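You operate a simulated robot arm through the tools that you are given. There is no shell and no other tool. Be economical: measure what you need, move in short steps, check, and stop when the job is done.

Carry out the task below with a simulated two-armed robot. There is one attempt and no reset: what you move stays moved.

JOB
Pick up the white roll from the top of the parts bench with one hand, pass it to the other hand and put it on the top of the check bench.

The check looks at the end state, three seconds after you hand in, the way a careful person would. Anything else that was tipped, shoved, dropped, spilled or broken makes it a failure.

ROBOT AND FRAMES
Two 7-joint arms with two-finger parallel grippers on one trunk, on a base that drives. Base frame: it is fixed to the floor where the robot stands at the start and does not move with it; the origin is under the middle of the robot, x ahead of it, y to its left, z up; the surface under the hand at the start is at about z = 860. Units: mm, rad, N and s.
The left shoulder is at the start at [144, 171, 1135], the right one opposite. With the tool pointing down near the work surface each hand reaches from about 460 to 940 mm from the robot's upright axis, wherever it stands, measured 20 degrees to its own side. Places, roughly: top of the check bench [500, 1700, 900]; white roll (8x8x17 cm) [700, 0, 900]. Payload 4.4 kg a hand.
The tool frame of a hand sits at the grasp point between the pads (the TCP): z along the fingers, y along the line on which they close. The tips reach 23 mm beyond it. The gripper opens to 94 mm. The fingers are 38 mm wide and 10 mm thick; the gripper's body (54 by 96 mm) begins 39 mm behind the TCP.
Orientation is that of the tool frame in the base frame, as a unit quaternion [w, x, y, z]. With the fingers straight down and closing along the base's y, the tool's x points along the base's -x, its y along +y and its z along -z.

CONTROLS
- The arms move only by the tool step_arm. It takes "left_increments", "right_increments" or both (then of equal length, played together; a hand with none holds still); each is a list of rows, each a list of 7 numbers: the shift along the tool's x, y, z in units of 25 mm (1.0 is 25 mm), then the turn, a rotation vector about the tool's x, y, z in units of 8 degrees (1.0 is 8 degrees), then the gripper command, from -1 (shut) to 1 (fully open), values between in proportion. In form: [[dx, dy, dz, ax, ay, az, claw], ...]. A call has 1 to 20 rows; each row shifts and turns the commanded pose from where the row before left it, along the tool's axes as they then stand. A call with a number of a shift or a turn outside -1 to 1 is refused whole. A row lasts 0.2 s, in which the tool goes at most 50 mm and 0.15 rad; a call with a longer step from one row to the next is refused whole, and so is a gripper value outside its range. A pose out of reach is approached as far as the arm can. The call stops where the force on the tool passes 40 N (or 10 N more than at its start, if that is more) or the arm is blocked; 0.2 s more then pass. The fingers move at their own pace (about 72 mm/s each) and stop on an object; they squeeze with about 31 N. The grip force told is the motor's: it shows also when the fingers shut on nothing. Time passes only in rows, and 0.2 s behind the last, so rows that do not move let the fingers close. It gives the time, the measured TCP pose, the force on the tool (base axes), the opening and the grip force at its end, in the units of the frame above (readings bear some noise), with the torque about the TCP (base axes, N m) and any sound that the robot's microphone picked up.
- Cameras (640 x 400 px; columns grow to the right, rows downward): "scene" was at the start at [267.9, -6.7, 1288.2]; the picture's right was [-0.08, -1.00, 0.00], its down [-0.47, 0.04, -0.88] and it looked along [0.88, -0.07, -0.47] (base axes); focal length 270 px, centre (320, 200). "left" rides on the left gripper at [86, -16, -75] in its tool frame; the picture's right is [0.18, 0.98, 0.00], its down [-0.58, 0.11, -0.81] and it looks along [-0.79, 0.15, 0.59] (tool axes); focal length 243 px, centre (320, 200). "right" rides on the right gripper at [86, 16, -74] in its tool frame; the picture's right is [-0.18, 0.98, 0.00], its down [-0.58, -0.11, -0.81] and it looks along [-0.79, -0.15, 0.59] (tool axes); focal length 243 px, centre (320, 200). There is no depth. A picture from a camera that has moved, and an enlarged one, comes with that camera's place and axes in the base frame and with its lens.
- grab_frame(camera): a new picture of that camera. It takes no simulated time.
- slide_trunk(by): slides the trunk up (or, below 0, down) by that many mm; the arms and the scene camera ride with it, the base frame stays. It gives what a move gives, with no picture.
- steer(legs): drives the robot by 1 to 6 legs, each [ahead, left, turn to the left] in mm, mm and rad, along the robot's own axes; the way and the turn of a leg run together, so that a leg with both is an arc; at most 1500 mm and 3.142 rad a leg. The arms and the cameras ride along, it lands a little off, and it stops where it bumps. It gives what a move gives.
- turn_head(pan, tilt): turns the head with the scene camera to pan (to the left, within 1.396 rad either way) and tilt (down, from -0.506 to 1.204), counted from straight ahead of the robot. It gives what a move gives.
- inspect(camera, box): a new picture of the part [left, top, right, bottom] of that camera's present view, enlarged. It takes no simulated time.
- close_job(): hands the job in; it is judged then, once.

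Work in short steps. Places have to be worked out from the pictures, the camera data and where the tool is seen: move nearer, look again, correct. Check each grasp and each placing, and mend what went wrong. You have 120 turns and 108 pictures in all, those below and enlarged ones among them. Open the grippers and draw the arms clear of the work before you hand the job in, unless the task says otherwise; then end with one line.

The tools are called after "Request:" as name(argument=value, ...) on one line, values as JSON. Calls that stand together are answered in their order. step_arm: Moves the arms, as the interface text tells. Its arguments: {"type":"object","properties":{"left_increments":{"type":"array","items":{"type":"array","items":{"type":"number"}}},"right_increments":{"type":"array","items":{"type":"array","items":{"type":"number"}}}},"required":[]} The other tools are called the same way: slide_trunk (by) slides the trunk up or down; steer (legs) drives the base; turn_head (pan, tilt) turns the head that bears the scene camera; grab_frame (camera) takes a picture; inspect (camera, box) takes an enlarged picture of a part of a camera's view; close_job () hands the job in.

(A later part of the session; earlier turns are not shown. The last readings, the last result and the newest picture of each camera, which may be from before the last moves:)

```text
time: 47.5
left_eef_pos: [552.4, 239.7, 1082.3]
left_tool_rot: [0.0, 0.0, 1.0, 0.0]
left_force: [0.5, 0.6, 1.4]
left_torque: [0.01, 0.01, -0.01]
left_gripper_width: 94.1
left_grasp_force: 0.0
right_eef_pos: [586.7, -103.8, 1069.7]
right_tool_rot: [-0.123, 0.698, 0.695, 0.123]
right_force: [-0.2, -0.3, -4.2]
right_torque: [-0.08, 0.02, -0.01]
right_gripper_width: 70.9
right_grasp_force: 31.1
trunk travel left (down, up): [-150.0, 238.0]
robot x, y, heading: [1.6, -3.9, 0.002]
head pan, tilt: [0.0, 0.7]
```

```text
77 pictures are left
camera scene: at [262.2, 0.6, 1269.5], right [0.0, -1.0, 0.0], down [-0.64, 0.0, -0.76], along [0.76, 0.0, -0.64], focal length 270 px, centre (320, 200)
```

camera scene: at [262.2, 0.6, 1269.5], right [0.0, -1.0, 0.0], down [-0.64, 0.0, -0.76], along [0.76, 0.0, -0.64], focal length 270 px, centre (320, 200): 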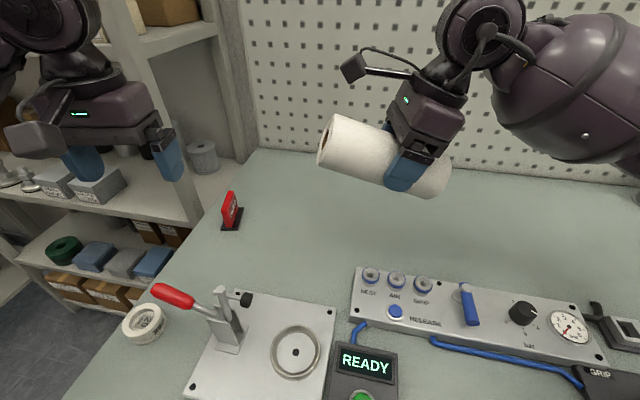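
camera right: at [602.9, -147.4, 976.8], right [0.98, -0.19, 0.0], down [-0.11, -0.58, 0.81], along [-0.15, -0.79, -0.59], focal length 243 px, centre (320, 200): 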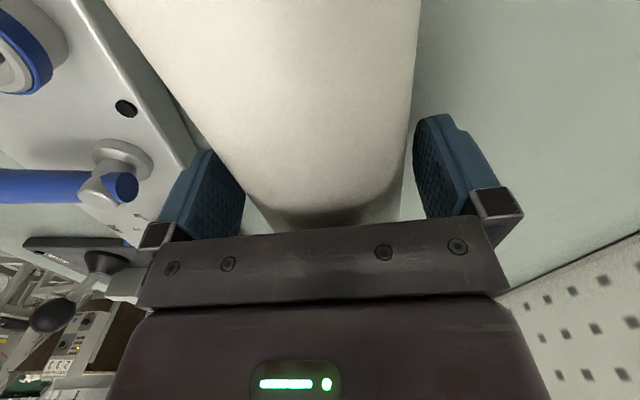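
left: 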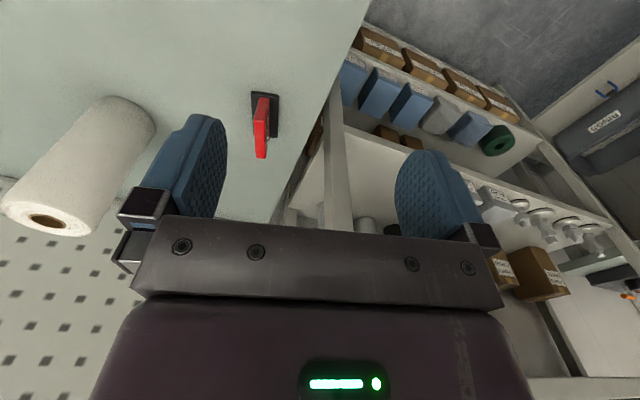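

The roll is turning with the hand. I zoom in to check for creep in the grip before going on.

Request:
inspect(camera="scene", box=[300, 60, 480, 220])

Request:
grab_frame(camera="right")

```text
2.50 times, centred on (390, 140) of scene
camera zoom: at [262.2, 0.6, 1269.5], right [0.0, -1.0, 0.0], down [-0.64, 0.0, -0.76], along [0.76, 0.0, -0.64], focal length 676 px, centre (145, 350)
```

zoom: 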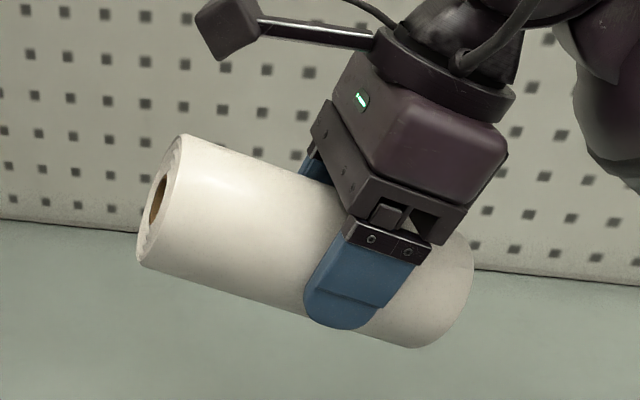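

```text
75 pictures are left
camera right: at [602.7, -47.4, 1169.1], right [0.98, -0.18, -0.06], down [-0.11, -0.82, 0.56], along [-0.15, -0.54, -0.83], focal length 243 px, centre (320, 200)
```

right: 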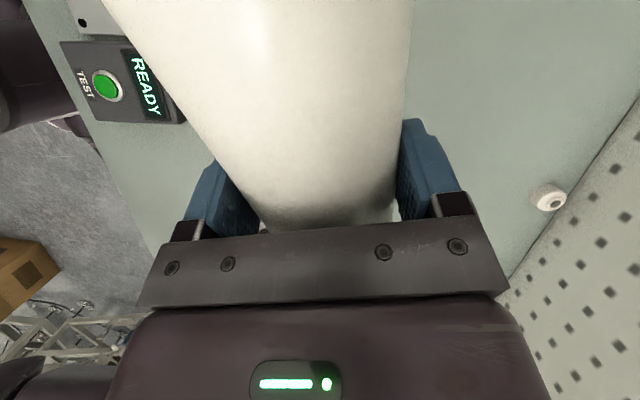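

There is no visible creep. I continue the slow turn to about 55° and check again.

Request:
step_arm(right_increments=[[0, 0, 0, 0, 0.25, 0, -1], [0, 0, 0, 0, 0.4, 0, -1], [0, 0, 0, 0, 0.4, 0, -1], [0, 0, 0, 0, 0.4, 0, -1], [0, 0, 0, 0, 0.4, 0, -1], [0, 0, 0, 0, 0.4, 0, -1], [0, 0, 0, 0, 0.4, 0, -1], [0, 0, 0, 0, 0.4, 0, -1], [0, 0, 0, 0, 0.4, 0, -1], [0, 0, 0, 0, 0.4, 0, -1], [0, 0, 0, 0, 0.4, 0, -1], [0, 0, 0, 0, 0.2, 0, -1]])

Request:
grab_frame(camera="scene")

```text
time: 50.0
left_eef_pos: [552.9, 241.0, 1082.8]
left_tool_rot: [-0.001, -0.001, 1.0, 0.0]
left_force: [-0.5, -0.8, 0.0]
left_torque: [0.0, -0.01, -0.03]
left_gripper_width: 94.0
left_grasp_force: 0.1
right_eef_pos: [586.4, -104.0, 1069.3]
right_tool_rot: [-0.331, 0.626, 0.624, 0.33]
right_force: [-0.2, 0.7, -3.7]
right_torque: [-0.06, -0.01, 0.0]
right_gripper_width: 71.2
right_grasp_force: 31.6
trunk travel left (down, up): [-150.0, 238.0]
robot x, y, heading: [0.6, -3.2, 0.002]
head pan, tilt: [0.0, 0.7]
```

```text
74 pictures are left
camera scene: at [262.2, 0.5, 1269.5], right [0.0, -1.0, 0.0], down [-0.64, 0.0, -0.76], along [0.76, 0.0, -0.64], focal length 270 px, centre (320, 200)
```

scene: 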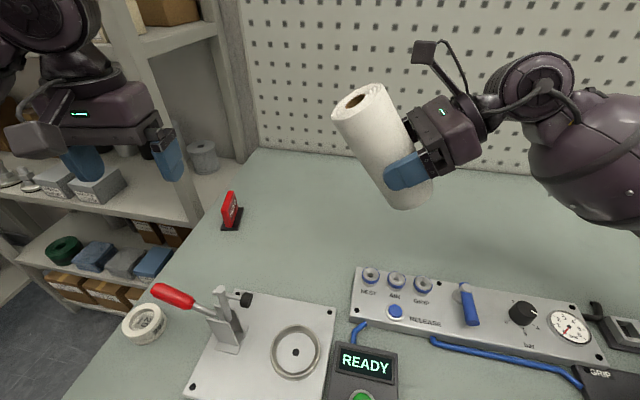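

It holds well at 56°. I finish the remaining 34°.

Request:
step_arm(right_increments=[[0, 0, 0, 0, 0.28, 0, -1], [0, 0, 0, 0, 0.4, 0, -1], [0, 0, 0, 0, 0.4, 0, -1], [0, 0, 0, 0, 0.4, 0, -1], [0, 0, 0, 0, 0.4, 0, -1], [0, 0, 0, 0, 0.4, 0, -1], [0, 0, 0, 0, 0.4, 0, -1], [0, 0, 0, 0, 0.4, 0, -1], [0, 0, 0, 0, 0.4, 0, -1], [0, 0, 0, 0, 0.4, 0, -1], [0, 0, 0, 0, 0.4, 0, -1], [0, 0, 0, 0, 0, 0, -1]])

Request:
grab_frame(camera="scene")

Request:
grab_frame(camera="left")

```text
time: 52.9
left_eef_pos: [552.6, 250.1, 1079.8]
left_tool_rot: [-0.002, -0.004, 1.0, -0.004]
left_force: [0.1, 0.8, 0.2]
left_torque: [-0.02, 0.02, 0.04]
left_gripper_width: 94.1
left_grasp_force: 0.1
right_eef_pos: [603.8, -109.6, 1105.9]
right_tool_rot: [-0.439, 0.504, 0.546, 0.505]
right_force: [1.1, 0.3, -4.6]
right_torque: [-0.05, -0.04, 0.04]
right_gripper_width: 70.8
right_grasp_force: 31.2
trunk travel left (down, up): [-150.0, 238.0]
robot x, y, heading: [1.7, -1.3, 0.009]
head pan, tilt: [0.0, 0.7]
stopped in row 12 (right hand): the arm was blocked; the commanded pose is now the measured one
```

```text
73 pictures are left
camera scene: at [265.6, 10.4, 1269.2], right [0.01, -1.0, 0.01], down [-0.64, -0.01, -0.76], along [0.76, 0.0, -0.64], focal length 270 px, centre (320, 200)
```

scene: 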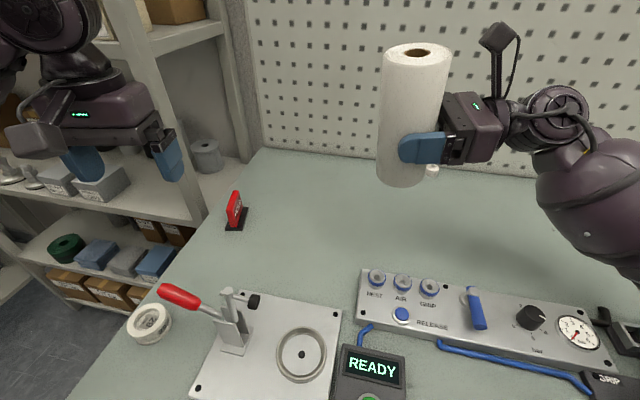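

```text
72 pictures are left
camera left: at [468.0, 234.8, 1153.7], right [-0.19, 0.98, -0.01], down [0.58, 0.12, 0.8], along [0.79, 0.15, -0.59], focal length 243 px, centre (320, 200)
```

left: 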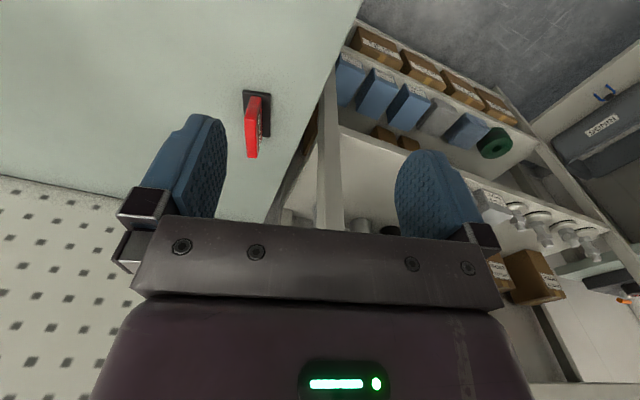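

The arm was blocked: something on the right arm seems to be touching the bench and tilted the whole robot slightly. I look to the right before moving.

Request:
turn_head(pan=-0.8, tilt=0.7)

Request:
grab_frame(camera="scene")

```text
time: 54.0
left_eef_pos: [554.1, 248.4, 1080.8]
left_tool_rot: [-0.001, -0.003, 1.0, -0.004]
left_force: [0.9, 0.2, -0.5]
left_torque: [-0.03, 0.01, -0.02]
left_gripper_width: 94.0
left_grasp_force: 0.1
right_eef_pos: [602.3, -109.9, 1107.5]
right_tool_rot: [-0.44, 0.502, 0.545, 0.508]
right_force: [-0.1, 1.0, -4.0]
right_torque: [-0.06, -0.03, 0.0]
right_gripper_width: 71.0
right_grasp_force: 31.5
trunk travel left (down, up): [-150.0, 238.0]
robot x, y, heading: [2.1, 4.8, 0.006]
head pan, tilt: [-0.799, 0.7]
```

```text
71 pictures are left
camera scene: at [240.5, -52.4, 1269.8], right [-0.71, -0.7, 0.01], down [-0.45, 0.45, -0.77], along [0.54, -0.55, -0.64], focal length 270 px, centre (320, 200)
```

scene: 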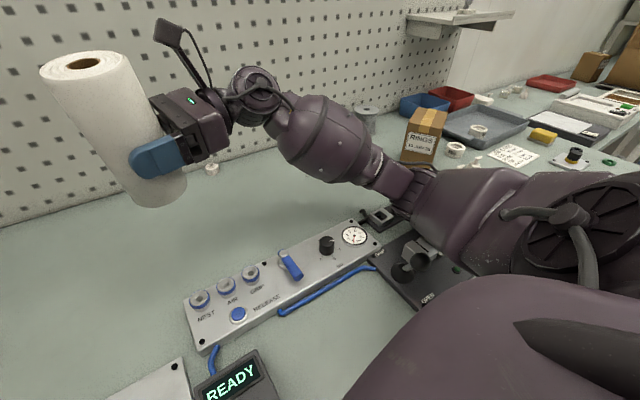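

The right elbow is sitting low over the fixtures beside the panel. Raising the trunk should lift it straight off without dragging.

Request:
slide_trunk(by=100)

Request:
grab_frame(camera="scene")

```text
time: 55.3
left_eef_pos: [554.8, 241.7, 1180.2]
left_tool_rot: [-0.002, -0.002, 1.0, 0.0]
left_force: [0.4, 0.2, -0.6]
left_torque: [-0.02, 0.06, 0.02]
left_gripper_width: 94.1
left_grasp_force: 0.1
right_eef_pos: [600.7, -117.4, 1197.2]
right_tool_rot: [-0.449, 0.505, 0.537, 0.506]
right_force: [-0.1, 0.1, -4.3]
right_torque: [-0.03, -0.01, 0.02]
right_gripper_width: 70.7
right_grasp_force: 31.1
trunk travel left (down, up): [-250.0, 138.0]
robot x, y, heading: [-1.8, -0.8, 0.002]
head pan, tilt: [-0.799, 0.7]
```

```text
70 pictures are left
camera scene: at [152.5, -60.1, 1379.5], right [-0.71, -0.7, 0.0], down [-0.45, 0.46, -0.76], along [0.53, -0.55, -0.65], focal length 270 px, centre (320, 200)
```

scene: 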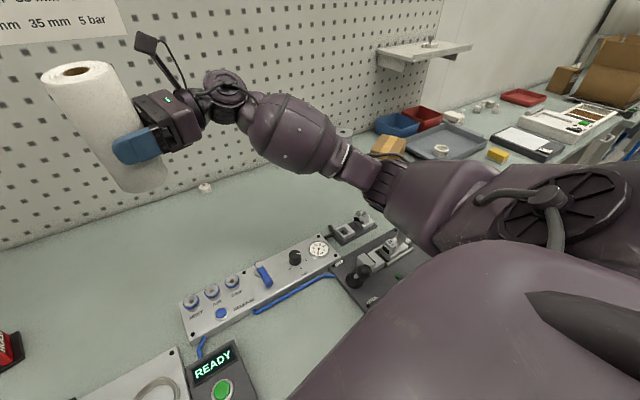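

The elbow is free and the base has returned to its place; the roll is still held. I straighten the remaining 5° tilt and bring the roll 100 mm left toward the centre, slowly.

Request:
step_arm(right_increments=[[0, 0, 0, 0, 0.21, 0.21, -1], [0, 0, 0, 0, 0.21, 0.21, -1], [0, 0, 0, 0, 0.21, 0.21, -1], [0, 0, 0.2, 0, 0, 0, -1], [0, 0, 0.35, 0, 0, 0, -1], [0, 0, 0.35, 0, 0, 0, -1], [0, 0, 0.35, 0, 0, 0, -1], [0, 0, 0.35, 0, 0, 0, -1], [0, 0, 0.35, 0, 0, 0, -1], [0, 0, 0.35, 0, 0, 0, -1], [0, 0, 0.35, 0, 0, 0, -1], [0, 0, 0.35, 0, 0, 0, -1], [0, 0, 0.35, 0, 0, 0, -1], [0, 0, 0.35, 0, 0, 0, -1], [0, 0, 0.2, 0, 0, 0, -1], [0, 0, 0, 0, 0, 0, -1]])

Request:
turn_head(pan=0.0, tilt=0.35)

Request:
grab_frame(camera="scene")

```text
time: 58.7
left_eef_pos: [552.6, 242.4, 1183.0]
left_tool_rot: [0.001, -0.003, 1.0, 0.0]
left_force: [0.1, 0.2, -0.3]
left_torque: [-0.03, 0.0, -0.03]
left_gripper_width: 93.9
left_grasp_force: 0.1
right_eef_pos: [601.0, -18.6, 1199.7]
right_tool_rot: [-0.493, 0.504, 0.495, 0.508]
right_force: [0.6, -0.3, -3.6]
right_torque: [0.0, -0.01, 0.0]
right_gripper_width: 70.7
right_grasp_force: 30.4
trunk travel left (down, up): [-250.0, 138.0]
robot x, y, heading: [0.8, -1.7, 0.003]
head pan, tilt: [-0.799, 0.7]
```

```text
time: 59.8
left_eef_pos: [552.5, 242.2, 1181.7]
left_tool_rot: [0.0, -0.002, 1.0, 0.0]
left_force: [0.2, -0.6, 0.2]
left_torque: [0.02, -0.01, -0.01]
left_gripper_width: 93.8
left_grasp_force: 0.2
right_eef_pos: [600.8, -19.8, 1200.2]
right_tool_rot: [-0.492, 0.504, 0.494, 0.509]
right_force: [0.2, 1.0, -3.3]
right_torque: [-0.01, -0.01, 0.0]
right_gripper_width: 70.6
right_grasp_force: 31.3
trunk travel left (down, up): [-250.0, 138.0]
robot x, y, heading: [-0.6, -0.4, 0.001]
head pan, tilt: [0.0, 0.351]
```

```text
69 pictures are left
camera scene: at [183.9, 0.9, 1411.5], right [0.0, -1.0, 0.0], down [-0.34, 0.0, -0.94], along [0.94, 0.0, -0.34], focal length 270 px, centre (320, 200)
```

scene: 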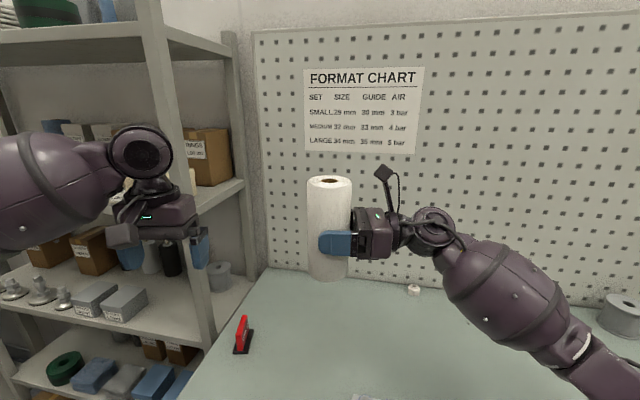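

The roll is upright in the right hand, with its axis near (600, -15) and its top at z≈1295. The left hand goes up to z≈1362 and over the roll.

Request:
step_arm(left_increments=[[0, 0, -0.9, 0, 0, 0, 1], [0, 0, -0.9, 0, 0, 0, 1], [0, 0, -0.9, 0, 0, 0, 1], [0, 0, -0.9, 0, 0, 0, 1], [0, 0, -0.9, 0, 0, 0, 1], [0, 0, -0.9, 0, 0, 0, 1], [0, 0, -0.9, 0, 0, 0, 1], [0, 0, -0.9, 0, 0, 0, 1], [-0.2, -0.9, 0, 0, 0, 0, 1], [-0.2, -0.9, 0, 0, 0, 0, 1], [-0.2, -0.9, 0, 0, 0, 0, 1], [-0.2, -0.9, 0, 0, 0, 0, 1], [-0.2, -0.9, 0, 0, 0, 0, 1], [-0.2, -0.9, 0, 0, 0, 0, 1], [-0.2, -0.9, 0, 0, 0, 0, 1], [-0.2, -0.9, 0, 0, 0, 0, 1], [0, 0, 0, 0, 0, 0, 1]])

Request:
grab_frame(camera="left")

Request:
grab_frame(camera="scene")

```text
time: 63.4
left_eef_pos: [592.2, 64.4, 1364.5]
left_tool_rot: [0.0, -0.003, 1.0, -0.002]
left_force: [-0.5, 0.2, -0.6]
left_torque: [-0.01, 0.02, -0.01]
left_gripper_width: 93.9
left_grasp_force: 0.1
right_eef_pos: [601.6, -17.7, 1199.5]
right_tool_rot: [-0.493, 0.504, 0.495, 0.508]
right_force: [-0.3, 0.8, -3.1]
right_torque: [0.01, 0.01, -0.01]
right_gripper_width: 70.5
right_grasp_force: 30.9
trunk travel left (down, up): [-250.0, 138.0]
robot x, y, heading: [1.0, 1.0, 0.006]
head pan, tilt: [0.0, 0.351]
```

```text
68 pictures are left
camera left: at [506.4, 47.2, 1438.0], right [-0.19, 0.98, 0.0], down [0.58, 0.11, 0.81], along [0.79, 0.15, -0.59], focal length 243 px, centre (320, 200)
```

left: 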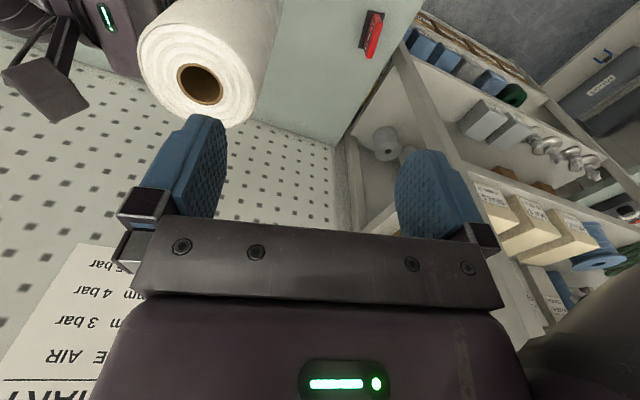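

```text
67 pictures are left
camera scene: at [183.8, 1.6, 1411.6], right [0.0, -1.0, 0.0], down [-0.34, 0.0, -0.94], along [0.94, 0.0, -0.34], focal length 270 px, centre (320, 200)
```

scene: 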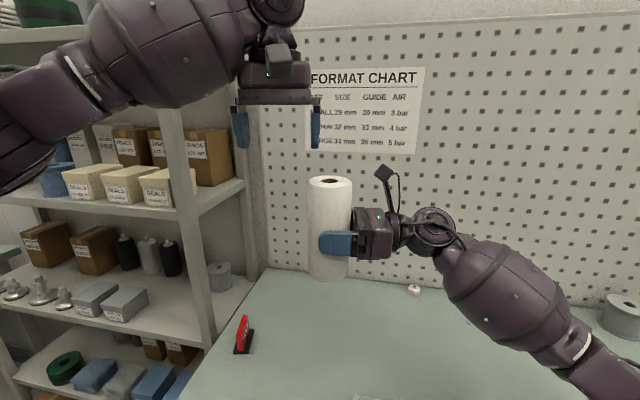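

The left camera ray puts the roll's top centre at about (596, -10). I move the left hand over it.

Request:
step_arm(left_increments=[[-0.04, -0.75, 0, 0, 0, 0, 1], [-0.04, -0.75, 0, 0, 0, 0, 1], [-0.04, -0.75, 0, 0, 0, 0, 1], [-0.04, -0.75, 0, 0, 0, 0, 1], [0, 0, 0, 0, 0, 0, 1]])

Request:
grab_frame(camera="left")

Request:
inspect(camera="scene", box=[230, 40, 470, 290])

```text
time: 64.6
left_eef_pos: [595.6, -12.6, 1363.8]
left_tool_rot: [0.0, -0.003, 1.0, 0.0]
left_force: [-0.1, 0.9, 0.0]
left_torque: [-0.01, 0.01, 0.01]
left_gripper_width: 93.9
left_grasp_force: 0.1
right_eef_pos: [600.8, -18.1, 1199.4]
right_tool_rot: [-0.493, 0.504, 0.495, 0.507]
right_force: [0.6, 0.7, -3.8]
right_torque: [-0.02, -0.04, 0.03]
right_gripper_width: 70.6
right_grasp_force: 30.4
trunk travel left (down, up): [-250.0, 138.0]
robot x, y, heading: [3.2, -2.6, 0.008]
head pan, tilt: [0.0, 0.351]
```

```text
66 pictures are left
camera left: at [511.4, -28.4, 1437.1], right [-0.19, 0.98, 0.0], down [0.58, 0.11, 0.81], along [0.79, 0.15, -0.59], focal length 243 px, centre (320, 200)
```

left: 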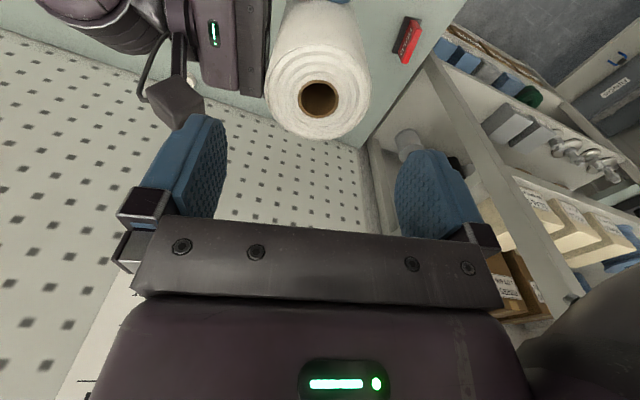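

```text
1.60 times, centred on (350, 165) of scene
camera zoom: at [183.9, 1.5, 1411.6], right [0.0, -1.0, 0.0], down [-0.34, 0.0, -0.94], along [0.94, 0.0, -0.34], focal length 433 px, centre (272, 256)
```

zoom: 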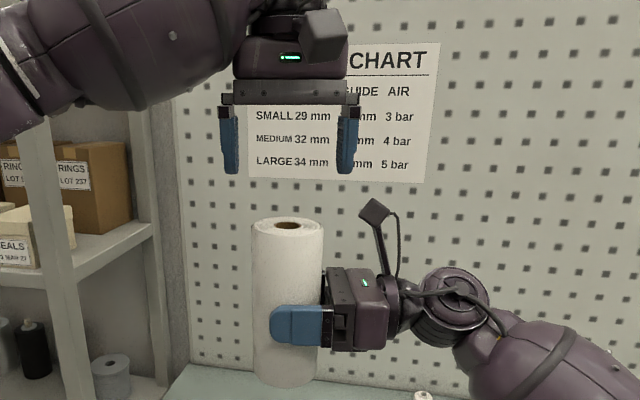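

The left hand is centred on the roll, but its right finger would pass within a few mm of the right hand's camera box. I narrow the opening to about 84 mm and shift 2 mm left, then check again partway down.

Request:
step_arm(left_increments=[[0, 0.08, 0, 0, 0, 0, 0.79], [0, 0, 0.4, 0, 0, 0, 0.79], [0, 0, 0.5, 0, 0, 0, 0.79], [0, 0, 0.5, 0, 0, 0, 0.79], [0, 0, 0, 0, 0, 0, 0.79]])

Request:
grab_frame(camera="left")

Request:
inspect(camera="scene", box=[260, 80, 420, 200])

Request:
grab_frame(camera="right")

```text
time: 65.8
left_eef_pos: [597.9, -10.7, 1328.0]
left_tool_rot: [0.0, -0.002, 1.0, -0.001]
left_force: [1.3, -0.3, -0.7]
left_torque: [0.0, 0.02, -0.01]
left_gripper_width: 84.1
left_grasp_force: 0.0
right_eef_pos: [600.6, -19.0, 1200.8]
right_tool_rot: [-0.493, 0.504, 0.495, 0.508]
right_force: [-0.3, -0.2, -4.5]
right_torque: [-0.03, 0.03, 0.0]
right_gripper_width: 70.7
right_grasp_force: 31.2
trunk travel left (down, up): [-250.0, 138.0]
robot x, y, heading: [2.3, 0.3, 0.003]
head pan, tilt: [0.0, 0.351]
```

```text
64 pictures are left
camera left: at [512.6, -27.1, 1401.1], right [-0.19, 0.98, 0.0], down [0.58, 0.11, 0.81], along [0.79, 0.15, -0.59], focal length 243 px, centre (320, 200)
```

left: 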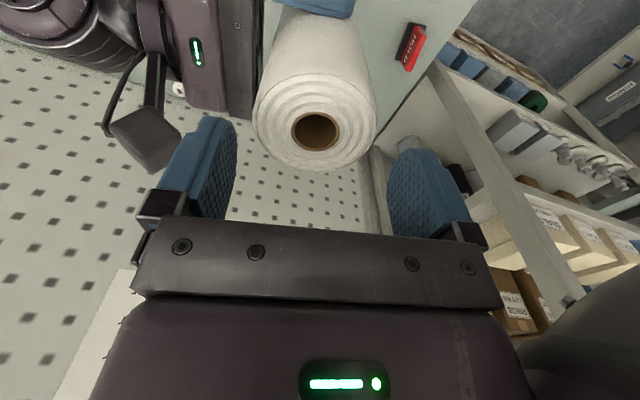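

```text
3.33 times, centred on (340, 140) of scene
camera zoom: at [183.7, 1.0, 1411.6], right [0.0, -1.0, 0.0], down [-0.34, 0.0, -0.94], along [0.94, 0.0, -0.34], focal length 901 px, centre (253, 400)
```

zoom: 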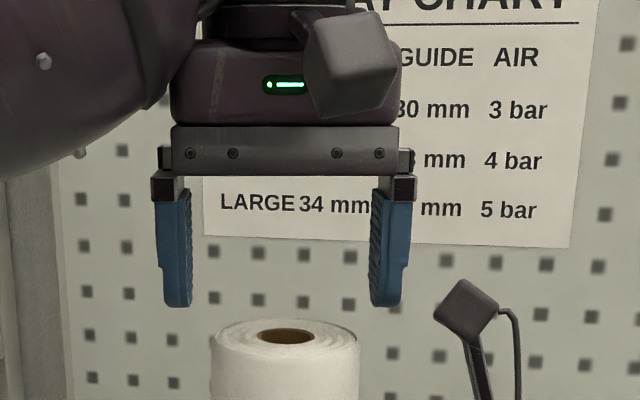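

```text
62 pictures are left
camera right: at [614.3, -94.0, 1286.6], right [0.98, -0.02, -0.18], down [-0.13, -0.8, -0.58], along [-0.13, 0.6, -0.79], focal length 243 px, centre (320, 200)
```

right: 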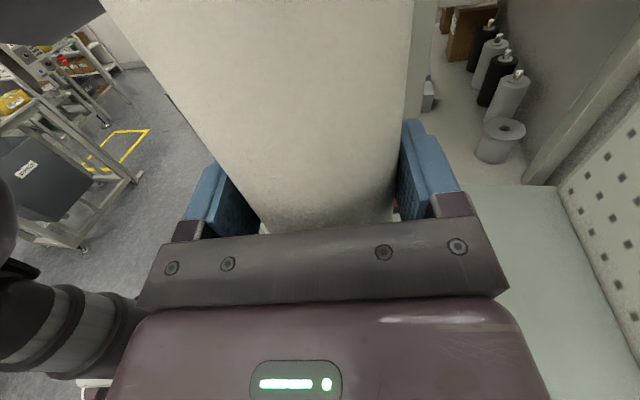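

There is about 15 mm to the camera box now. I shift 2 mm right and 3 mm back to centre on the roll, and go down to TCP z≈1274.

Request:
step_arm(left_increments=[[0.1, -0.08, 0.3, 0, 0, 0, 0.79], [0, 0, 0.5, 0, 0, 0, 0.79], [0, 0, 0.5, 0, 0, 0, 0.79], [0, 0, 0.5, 0, 0, 0, 0.79], [0, 0, 0.35, 0, 0, 0, 0.79], [0, 0, 0, 0, 0, 0, 0.79]])

Request:
grab_frame(camera="left")

Request:
inspect(camera="scene", box=[260, 100, 420, 280])

```text
time: 67.2
left_eef_pos: [595.4, -14.6, 1273.6]
left_tool_rot: [-0.001, -0.002, 1.0, 0.0]
left_force: [0.7, 0.2, 0.6]
left_torque: [-0.02, -0.01, -0.03]
left_gripper_width: 84.0
left_grasp_force: 0.1
right_eef_pos: [600.1, -18.4, 1200.0]
right_tool_rot: [-0.493, 0.504, 0.495, 0.509]
right_force: [0.2, -0.2, -4.3]
right_torque: [-0.02, 0.03, 0.01]
right_gripper_width: 70.6
right_grasp_force: 31.0
trunk travel left (down, up): [-250.0, 138.0]
robot x, y, heading: [3.7, 0.0, 0.006]
head pan, tilt: [0.0, 0.351]
```

```text
61 pictures are left
camera left: at [509.8, -29.7, 1347.8], right [-0.19, 0.98, 0.0], down [0.58, 0.11, 0.81], along [0.79, 0.15, -0.59], focal length 243 px, centre (320, 200)
```

left: 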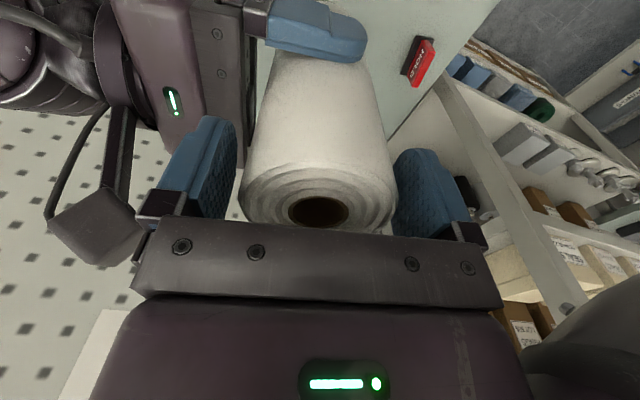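

```text
2.22 times, centred on (340, 190) of scene
camera zoom: at [183.8, 1.0, 1411.6], right [0.0, -1.0, 0.0], down [-0.34, 0.0, -0.94], along [0.94, 0.0, -0.34], focal length 601 px, centre (276, 222)
```

zoom: 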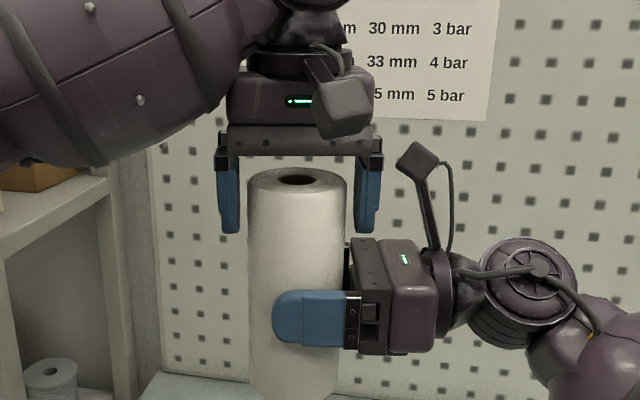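

The fingers are centred around the roll's top. I close the left gripper while the right hand holds still.

Request:
step_arm(left_increments=[[0, 0, 0, 0, 0, 0, -1], [0, 0, 0, 0, 0, 0, -1], [0, 0, 0, 0, 0, 0, -1], [0, 0, 0, 0, 0, 0, -1]])

Request:
inspect(camera="scene", box=[260, 100, 420, 280])

```text
time: 68.2
left_eef_pos: [595.6, -13.4, 1274.4]
left_tool_rot: [-0.001, -0.002, 1.0, 0.0]
left_force: [-0.9, 2.3, -0.6]
left_torque: [0.47, -0.07, -0.38]
left_gripper_width: 71.9
left_grasp_force: 31.1
right_eef_pos: [600.3, -17.6, 1199.6]
right_tool_rot: [-0.493, 0.503, 0.495, 0.509]
right_force: [0.9, -1.5, -3.0]
right_torque: [-0.36, 0.14, 0.41]
right_gripper_width: 70.8
right_grasp_force: 31.2
trunk travel left (down, up): [-250.0, 138.0]
robot x, y, heading: [-0.6, -1.8, 0.005]
head pan, tilt: [0.0, 0.351]
```

```text
2.22 times, centred on (340, 190) of scene
camera zoom: at [183.9, 1.0, 1411.6], right [0.0, -1.0, 0.0], down [-0.34, 0.0, -0.94], along [0.94, 0.0, -0.34], focal length 601 px, centre (276, 222)
```

zoom: 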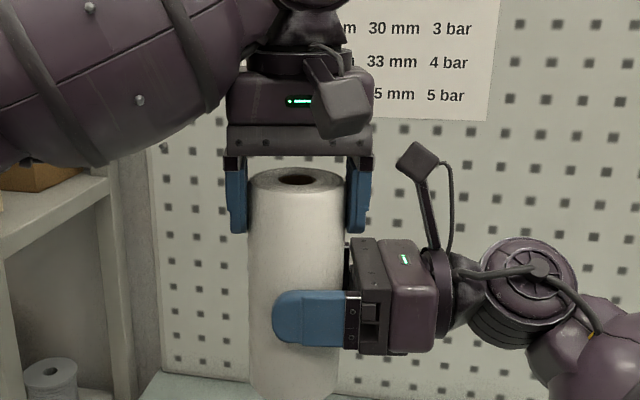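

Both hands hold the roll. I open the right gripper gradually and see whether the left holds alone.

Request:
step_arm(right_increments=[[0, 0, 0, 0, 0, 0, 0.5], [0, 0, 0, 0, 0, 0, 0.6], [0, 0, 0, 0, 0, 0, 0.75], [0, 0, 0, 0, 0, 0, 1], [0, 0, 0, 0, 0, 0, 1]])

Request:
inspect(camera="scene", box=[260, 100, 420, 280])

```text
time: 69.4
left_eef_pos: [595.1, -13.1, 1273.8]
left_tool_rot: [-0.001, -0.003, 1.0, 0.0]
left_force: [0.6, 0.4, 0.4]
left_torque: [0.0, 0.01, 0.0]
left_gripper_width: 71.6
left_grasp_force: 30.7
right_eef_pos: [600.6, -19.1, 1201.7]
right_tool_rot: [-0.493, 0.504, 0.495, 0.509]
right_force: [-0.4, 0.3, -0.3]
right_torque: [0.03, 0.01, 0.02]
right_gripper_width: 94.2
right_grasp_force: 0.1
trunk travel left (down, up): [-250.0, 138.0]
robot x, y, heading: [2.4, 1.7, 0.005]
head pan, tilt: [0.0, 0.351]
```

```text
2.22 times, centred on (340, 190) of scene
camera zoom: at [183.9, 1.0, 1411.6], right [0.0, -1.0, 0.0], down [-0.34, 0.0, -0.94], along [0.94, 0.0, -0.34], focal length 601 px, centre (276, 222)
```

zoom: 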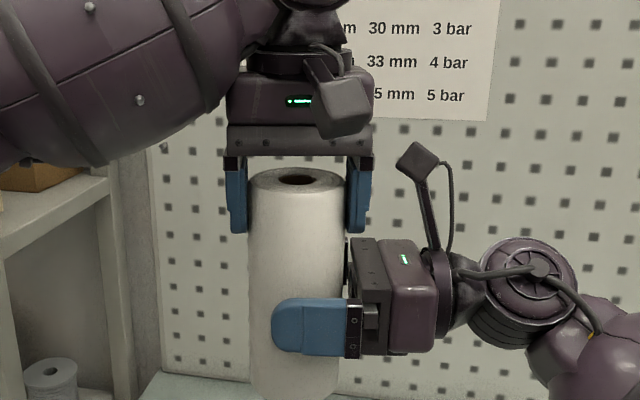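

The force readings don't show the weight yet. I wait one row with both hands still and read again.

Request:
step_arm(left_increments=[[0, 0, 0, 0, 0, 0, -1], [0, 0, 0, 0, 0, 0, -1]])

Request:
grab_frame(camera="scene")

Request:
grab_frame(camera="left")

```text
time: 70.0
left_eef_pos: [596.5, -13.2, 1273.6]
left_tool_rot: [0.0, -0.002, 1.0, -0.001]
left_force: [-0.2, 0.6, 0.0]
left_torque: [-0.02, 0.01, 0.02]
left_gripper_width: 71.0
left_grasp_force: 31.1
right_eef_pos: [600.5, -19.5, 1199.7]
right_tool_rot: [-0.493, 0.503, 0.495, 0.509]
right_force: [1.2, -0.2, 0.1]
right_torque: [0.02, 0.0, 0.01]
right_gripper_width: 93.9
right_grasp_force: 0.1
trunk travel left (down, up): [-250.0, 138.0]
robot x, y, heading: [1.1, -2.1, 0.011]
head pan, tilt: [0.0, 0.351]
```

```text
57 pictures are left
camera scene: at [183.9, 1.0, 1411.6], right [0.0, -1.0, 0.0], down [-0.34, 0.0, -0.94], along [0.94, 0.0, -0.34], focal length 270 px, centre (320, 200)
```

scene: 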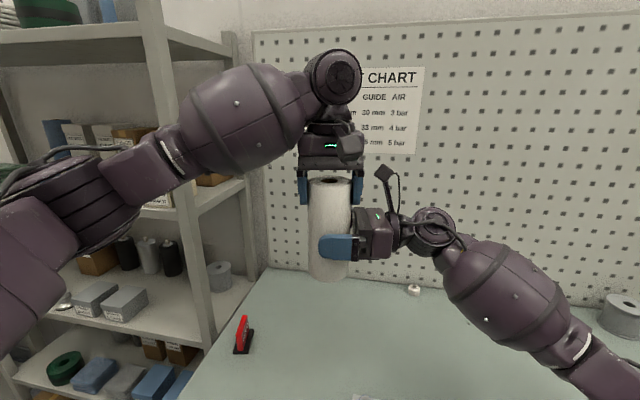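

```text
56 pictures are left
camera left: at [510.0, -29.6, 1347.8], right [-0.19, 0.98, 0.0], down [0.58, 0.11, 0.81], along [0.79, 0.15, -0.59], focal length 243 px, centre (320, 200)
```

left: 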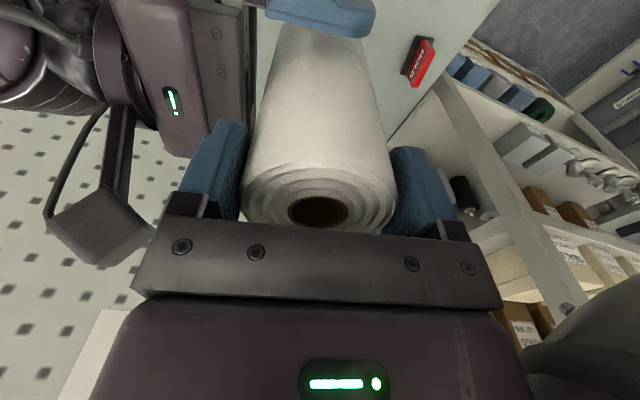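

The roll stays put in the left fingers and the right fingers are clear of it. I back the right hand away along -Y in small steps.

Request:
step_arm(right_increments=[[0, 0, -0.3, 0, 0, 0, 1], [0, 0, -0.5, 0, 0, 0, 1], [0, 0, -0.6, 0, 0, 0, 1], [0, 0, -0.6, 0, 0, 0, 1], [0, 0, -0.8, 0, 0, 0, 1], [0, 0, -0.8, 0, 0, 0, 1], [0, 0, -0.8, 0, 0, 0, 1], [0, 0, -0.8, 0, 0, 0, 1], [0, 0, 0, 0, 0, 0, 1]])

Request:
grab_frame(camera="scene")

```text
time: 72.0
left_eef_pos: [596.0, -13.4, 1273.4]
left_tool_rot: [-0.001, -0.003, 1.0, 0.0]
left_force: [-0.4, 0.5, 0.0]
left_torque: [0.01, 0.03, -0.01]
left_gripper_width: 71.7
left_grasp_force: 30.5
right_eef_pos: [598.0, -147.4, 1199.9]
right_tool_rot: [-0.493, 0.504, 0.495, 0.508]
right_force: [0.0, 0.5, 0.0]
right_torque: [-0.01, -0.02, 0.02]
right_gripper_width: 94.0
right_grasp_force: 0.1
trunk travel left (down, up): [-250.0, 138.0]
robot x, y, heading: [4.6, 0.1, 0.005]
head pan, tilt: [0.0, 0.351]
```

```text
55 pictures are left
camera scene: at [184.0, 1.3, 1411.6], right [0.0, -1.0, 0.0], down [-0.34, 0.0, -0.94], along [0.94, 0.0, -0.34], focal length 270 px, centre (320, 200)
```

scene: 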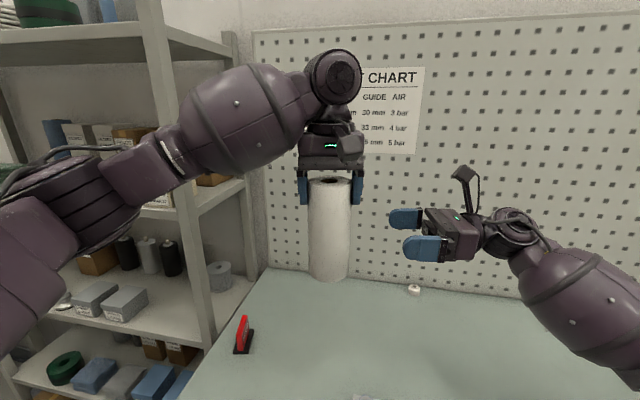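

The left hand holds the roll alone; the handover is done. Next I bring the right hand back to pointing down, to restore the small tape roll.

Request:
step_arm(right_increments=[[0, 0, 0, 0, -0.9375, 0, 1], [0, 0, 0, 0, -0.9375, 0, 1], [0, 0, 0, 0, -0.9375, 0, 1], [0, 0, 0, 0, -0.9375, 0, 1], [0, 0, 0, 0, -0.9375, 0, 1], [0, 0, 0, 0, -0.9375, 0, 1], [0, 0, 0, 0, -0.9375, 0, 1], [0, 0, 0, 0, -0.9375, 0, 1], [0, 0, 0, 0, -0.9375, 0, 1], [0, 0, 0, 0, -0.9375, 0, 1], [0, 0, 0, 0, -0.9375, 0, 1], [0, 0, 0, 0, -0.9375, 0, 1], [-0.8, 0, 0, 0, 0, 0, 1], [-0.8, 0, 0, 0, 0, 0, 1], [-0.8, 0, 0, 0, 0, 0, 1], [-0.8, 0, 0, 0, 0, 0, 1], [-0.8, 0, 0, 0, 0, 0, 1], [-0.8, 0, 0, 0, 0, 0, 1], [0, 0, 0, 0, 0, 0, 1]])

Request:
step_arm(right_increments=[[0, 0, 0, 0, 0, -0.9375, 1], [0, 0, 0, 0, 0, -0.9375, 1], [0, 0, 0, 0, 0, -0.9375, 1], [0, 0, 0, 0, 0, -0.9375, 1], [0, 0, 0, 0, 0, -0.9375, 1], [0, 0, 0, 0, 0, -0.9375, 1], [0, 0, 0, 0, 0, -0.9375, 1], [0, 0, 0, 0, 0, -0.9375, 1], [0, 0, 0, 0, 0, -0.9375, 1], [0, 0, 0, 0, 0, -0.9375, 1], [0, 0, 0, 0, 0, -0.9375, 1], [0, 0, 0, 0, 0, -0.9375, 1], [0, 0, 0, 0, 0, 0, 1]])

Request:
turn_head(pan=-0.3, tilt=0.7)

Request:
grab_frame(camera="scene")

```text
time: 74.4
left_eef_pos: [600.1, -7.7, 1270.4]
left_tool_rot: [-0.003, -0.008, 1.0, 0.006]
left_force: [-0.7, 5.5, 0.0]
left_torque: [-0.22, -0.01, 0.13]
left_gripper_width: 71.6
left_grasp_force: 30.8
right_eef_pos: [600.7, -152.1, 1204.2]
right_tool_rot: [-0.072, 0.717, 0.689, 0.083]
right_force: [0.7, -4.2, -0.7]
right_torque: [0.45, 0.05, -0.16]
right_gripper_width: 94.1
right_grasp_force: 0.0
trunk travel left (down, up): [-250.0, 138.0]
robot x, y, heading: [1.8, -0.5, 0.003]
head pan, tilt: [0.0, 0.351]
stopped in row 11 (left hand): the force on the tool passed its limit at 51 N (the readings are from after the stop); the commanded pose is now the measured one
```

```text
time: 77.2
left_eef_pos: [598.4, -7.8, 1270.7]
left_tool_rot: [-0.004, -0.009, 1.0, 0.004]
left_force: [0.8, 0.1, 0.4]
left_torque: [-0.02, 0.02, -0.01]
left_gripper_width: 71.5
left_grasp_force: 31.7
right_eef_pos: [599.9, -152.7, 1203.2]
right_tool_rot: [0.008, 0.017, 0.994, 0.11]
right_force: [-0.5, -0.2, -0.4]
right_torque: [-0.04, -0.02, -0.04]
right_gripper_width: 94.1
right_grasp_force: 0.1
trunk travel left (down, up): [-250.0, 138.0]
robot x, y, heading: [-1.6, -1.5, 0.007]
head pan, tilt: [0.0, 0.351]
```

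```text
time: 78.0
left_eef_pos: [598.6, -7.7, 1270.6]
left_tool_rot: [-0.003, -0.009, 1.0, 0.006]
left_force: [-0.2, -0.2, 0.0]
left_torque: [-0.02, 0.0, 0.02]
left_gripper_width: 71.7
left_grasp_force: 30.8
right_eef_pos: [599.8, -151.9, 1204.1]
right_tool_rot: [0.008, 0.018, 0.994, 0.11]
right_force: [1.2, 0.0, 0.2]
right_torque: [0.01, -0.02, 0.03]
right_gripper_width: 93.9
right_grasp_force: 0.0
trunk travel left (down, up): [-250.0, 138.0]
robot x, y, heading: [0.4, 0.4, 0.003]
head pan, tilt: [-0.3, 0.7]
```

```text
54 pictures are left
camera scene: at [172.1, -24.1, 1380.3], right [-0.29, -0.96, 0.0], down [-0.62, 0.19, -0.77], along [0.73, -0.22, -0.64], focal length 270 px, centre (320, 200)
```

scene: 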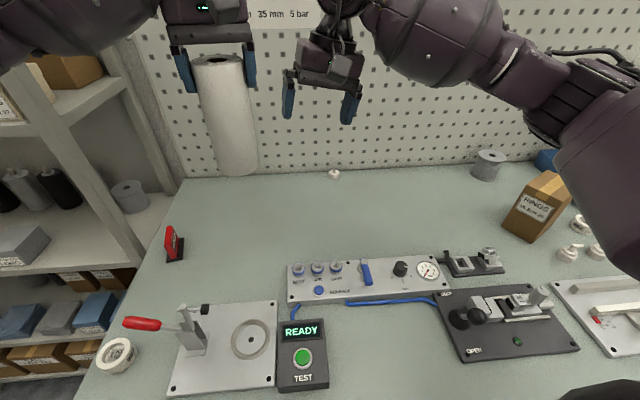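

The right camera arm bumped the left hand during the turn (I should have backed off further), but the roll is still held. I move the right hand away and straighten its 12.6° tilt.

Request:
step_arm(right_increments=[[0, -0.8, 0, 0, 0, 0, 1], [0, -0.8, 0, 0, 0, 0, 1], [0, -0.8, 0, 0, 0, 0, 1], [0, -0.8, 0, 0, 0, 0, 1], [0, 0, 0, 0.79, 0, 0, 1], [0, 0, 0, 0.79, 0, 0, 1], [0, 0, 0, 0, 0, 0, 1]])

Request:
grab_frame(camera="left")

Request:
grab_frame(camera="right")

Request:
inspect(camera="scene", box=[140, 0, 400, 200])

```text
time: 79.6
left_eef_pos: [598.2, -8.4, 1269.8]
left_tool_rot: [-0.004, -0.009, 1.0, 0.005]
left_force: [-0.1, -0.5, 0.3]
left_torque: [0.02, 0.0, 0.0]
left_gripper_width: 71.7
left_grasp_force: 31.6
right_eef_pos: [597.4, -230.9, 1185.4]
right_tool_rot: [0.006, 0.02, 1.0, 0.001]
right_force: [1.1, 0.2, -0.8]
right_torque: [-0.01, -0.01, 0.04]
right_gripper_width: 94.1
right_grasp_force: 0.0
trunk travel left (down, up): [-250.0, 138.0]
robot x, y, heading: [1.2, 4.6, 0.008]
head pan, tilt: [-0.3, 0.7]
```

```text
53 pictures are left
camera left: at [513.2, -26.2, 1344.8], right [-0.2, 0.98, 0.01], down [0.59, 0.11, 0.8], along [0.79, 0.17, -0.6], focal length 243 px, centre (320, 200)
```

left: 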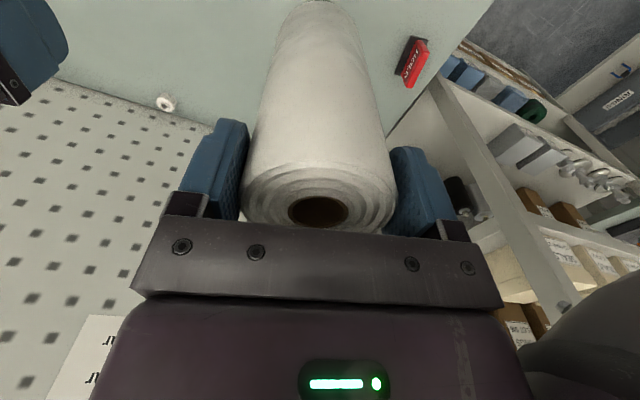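

```text
52 pictures are left
camera right: at [510.1, -211.3, 1259.4], right [0.22, 0.97, 0.0], down [0.57, -0.13, 0.81], along [0.79, -0.18, -0.58], focal length 243 px, centre (320, 200)
```

right: 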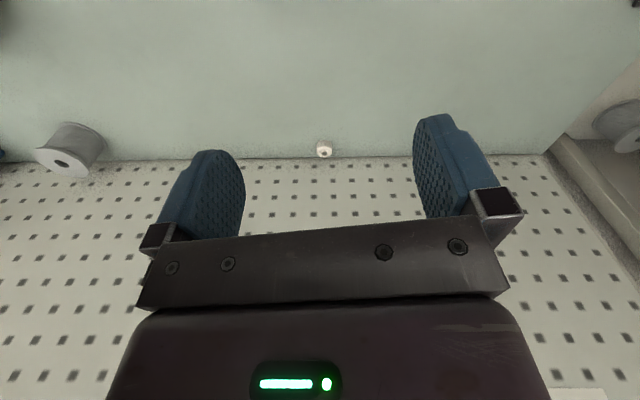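

```text
2.00 times, centred on (270, 100) of scene
camera zoom: at [172.0, -24.3, 1380.2], right [-0.29, -0.96, 0.0], down [-0.62, 0.19, -0.76], along [0.73, -0.22, -0.64], focal length 541 px, centre (420, 400)
```

zoom: 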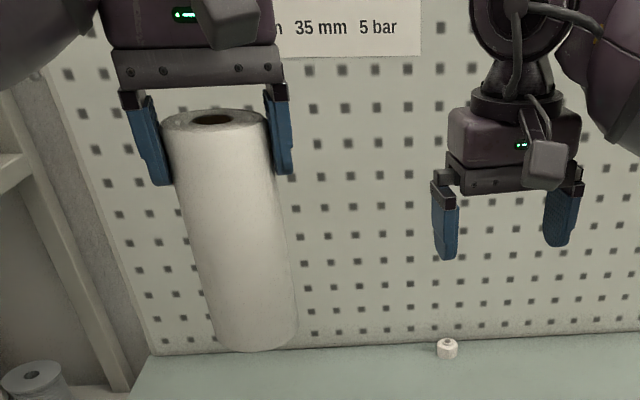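

The roll hangs straight. The small tape stands at about (861, -282), only 40 mm from the wall, so the right hand needs to lean forward to reach it. I lower the trunk 100 mm, tilt the right hand 25° and move closer.

Request:
slide_trunk(by=-100)

Request:
step_arm(right_increments=[[-0.8, -0.3, 0, 0, 0, 0, 1], [-0.8, -0.3, 0, 0, 0, 0, 1], [-0.8, -0.3, 0, 0, 0, 0, 1], [-0.8, -0.3, 0, 0, 0, 0, 1], [-0.8, -0.3, 0, 0, 0, 0, 1], [-0.8, -0.3, 0, 0, 0, 0, 1], [0, 0, 0, 0, -0.78, 0, 1], [0, 0, 0, 0, -0.78, 0, 1], [0, 0, 0, 0, -0.78, 0, 1], [0, 0, 0, 0, -0.78, 0, 1], [0, 0, 0, 0, 0, 0, 1]])

Request:
grab_frame(camera="right")

Request:
grab_frame(camera="scene")

```text
time: 80.9
left_eef_pos: [595.4, -8.4, 1173.2]
left_tool_rot: [-0.002, -0.009, 1.0, 0.005]
left_force: [1.0, 0.3, 0.2]
left_torque: [-0.02, 0.02, 0.02]
left_gripper_width: 71.5
left_grasp_force: 31.6
right_eef_pos: [594.6, -230.7, 1089.6]
right_tool_rot: [0.007, 0.019, 1.0, 0.0]
right_force: [0.2, -0.1, -0.6]
right_torque: [0.01, -0.05, -0.03]
right_gripper_width: 94.0
right_grasp_force: 0.0
trunk travel left (down, up): [-150.0, 238.0]
robot x, y, heading: [1.7, 2.2, 0.008]
head pan, tilt: [-0.3, 0.7]
```

```text
time: 83.3
left_eef_pos: [597.8, -8.0, 1169.8]
left_tool_rot: [-0.003, -0.009, 1.0, 0.005]
left_force: [0.0, 0.2, 0.3]
left_torque: [-0.05, 0.01, 0.02]
left_gripper_width: 71.5
left_grasp_force: 30.9
right_eef_pos: [714.0, -280.4, 1087.9]
right_tool_rot: [0.222, 0.018, 0.975, -0.004]
right_force: [-0.7, 0.8, -0.2]
right_torque: [-0.03, -0.01, 0.01]
right_gripper_width: 94.0
right_grasp_force: 0.0
trunk travel left (down, up): [-150.0, 238.0]
robot x, y, heading: [0.5, 3.0, 0.009]
head pan, tilt: [-0.3, 0.7]
```

```text
50 pictures are left
camera right: at [605.7, -259.5, 1117.4], right [0.2, 0.98, 0.08], down [0.17, -0.12, 0.98], along [0.96, -0.19, -0.19], focal length 243 px, centre (320, 200)
```

right: 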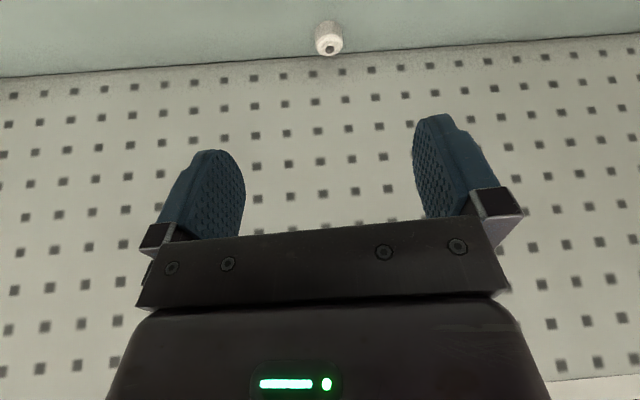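

```text
49 pictures are left
camera scene: at [259.9, -23.7, 1269.4], right [-0.29, -0.96, 0.0], down [-0.62, 0.19, -0.76], along [0.73, -0.22, -0.64], focal length 270 px, centre (320, 200)
```

scene: 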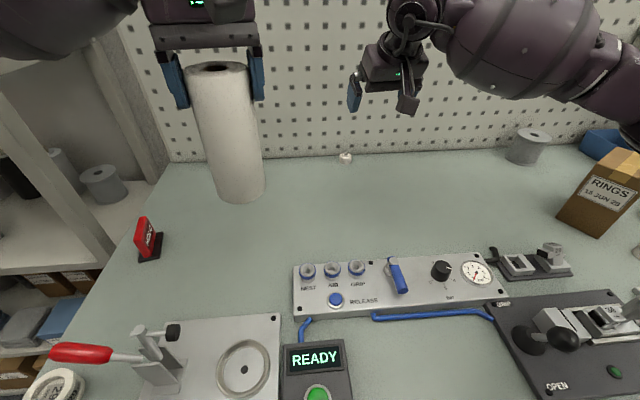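

The tape is at about (861, -281), 34 mm across. I approach along the tilted tool to about (800, -281, 960) for a closer look.

Request:
step_arm(right_increments=[[-0.11, 0, 0.76, 0, 0, 0, 1], [-0.11, 0, 0.76, 0, 0, 0, 1], [-0.11, 0, 0.76, 0, 0, 0, 1], [-0.11, 0, 0.76, 0, 0, 0, 1], [-0.11, 0, 0.76, 0, 0, 0, 1], [-0.11, 0, 0.76, 0, 0, 0, 1], [-0.11, 0, 0.76, 0, 0, 0, 1], [-0.11, 0, 0.76, 0, 0, 0, 1], [0, 0, 0, 0, 0, 0, 1]])

Request:
grab_frame(camera="right")

Request:
inspect(camera="scene", box=[270, 60, 470, 220])

```text
time: 85.3
left_eef_pos: [598.2, -8.8, 1170.3]
left_tool_rot: [-0.003, -0.009, 1.0, 0.005]
left_force: [-0.5, 0.5, 0.3]
left_torque: [0.01, 0.02, 0.0]
left_gripper_width: 71.6
left_grasp_force: 31.3
right_eef_pos: [801.1, -283.3, 961.1]
right_tool_rot: [0.222, 0.02, 0.975, -0.004]
right_force: [0.1, 0.6, -0.2]
right_torque: [0.0, 0.01, 0.02]
right_gripper_width: 94.0
right_grasp_force: 0.1
trunk travel left (down, up): [-150.0, 238.0]
robot x, y, heading: [0.1, -1.0, 0.008]
head pan, tilt: [-0.3, 0.7]
```

```text
48 pictures are left
camera right: at [691.2, -262.6, 991.2], right [0.2, 0.98, 0.08], down [0.17, -0.12, 0.98], along [0.96, -0.19, -0.19], focal length 243 px, centre (320, 200)
```

right: 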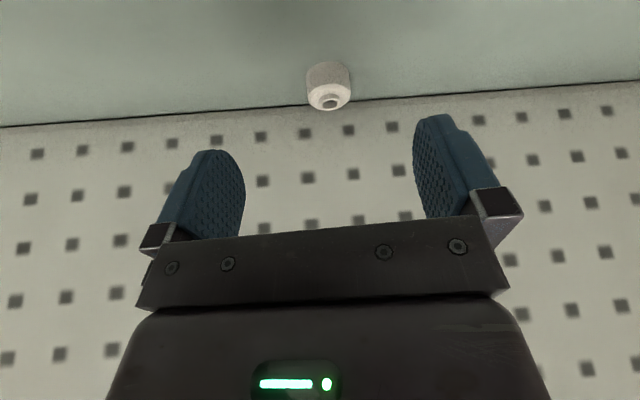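

```text
2.50 times, centred on (370, 140) of scene
camera zoom: at [259.3, -23.8, 1269.7], right [-0.29, -0.96, 0.0], down [-0.62, 0.19, -0.76], along [0.73, -0.22, -0.64], focal length 676 px, centre (195, 350)
```

zoom: 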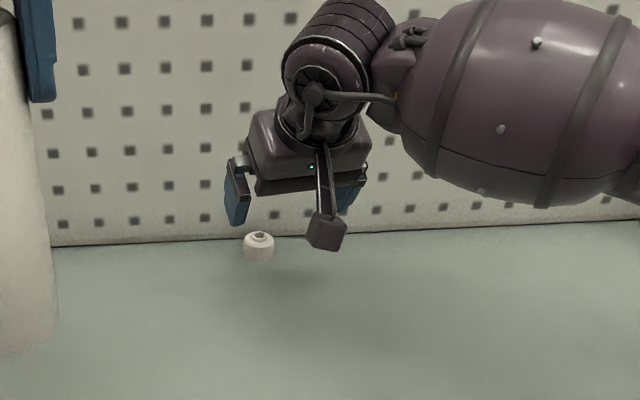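

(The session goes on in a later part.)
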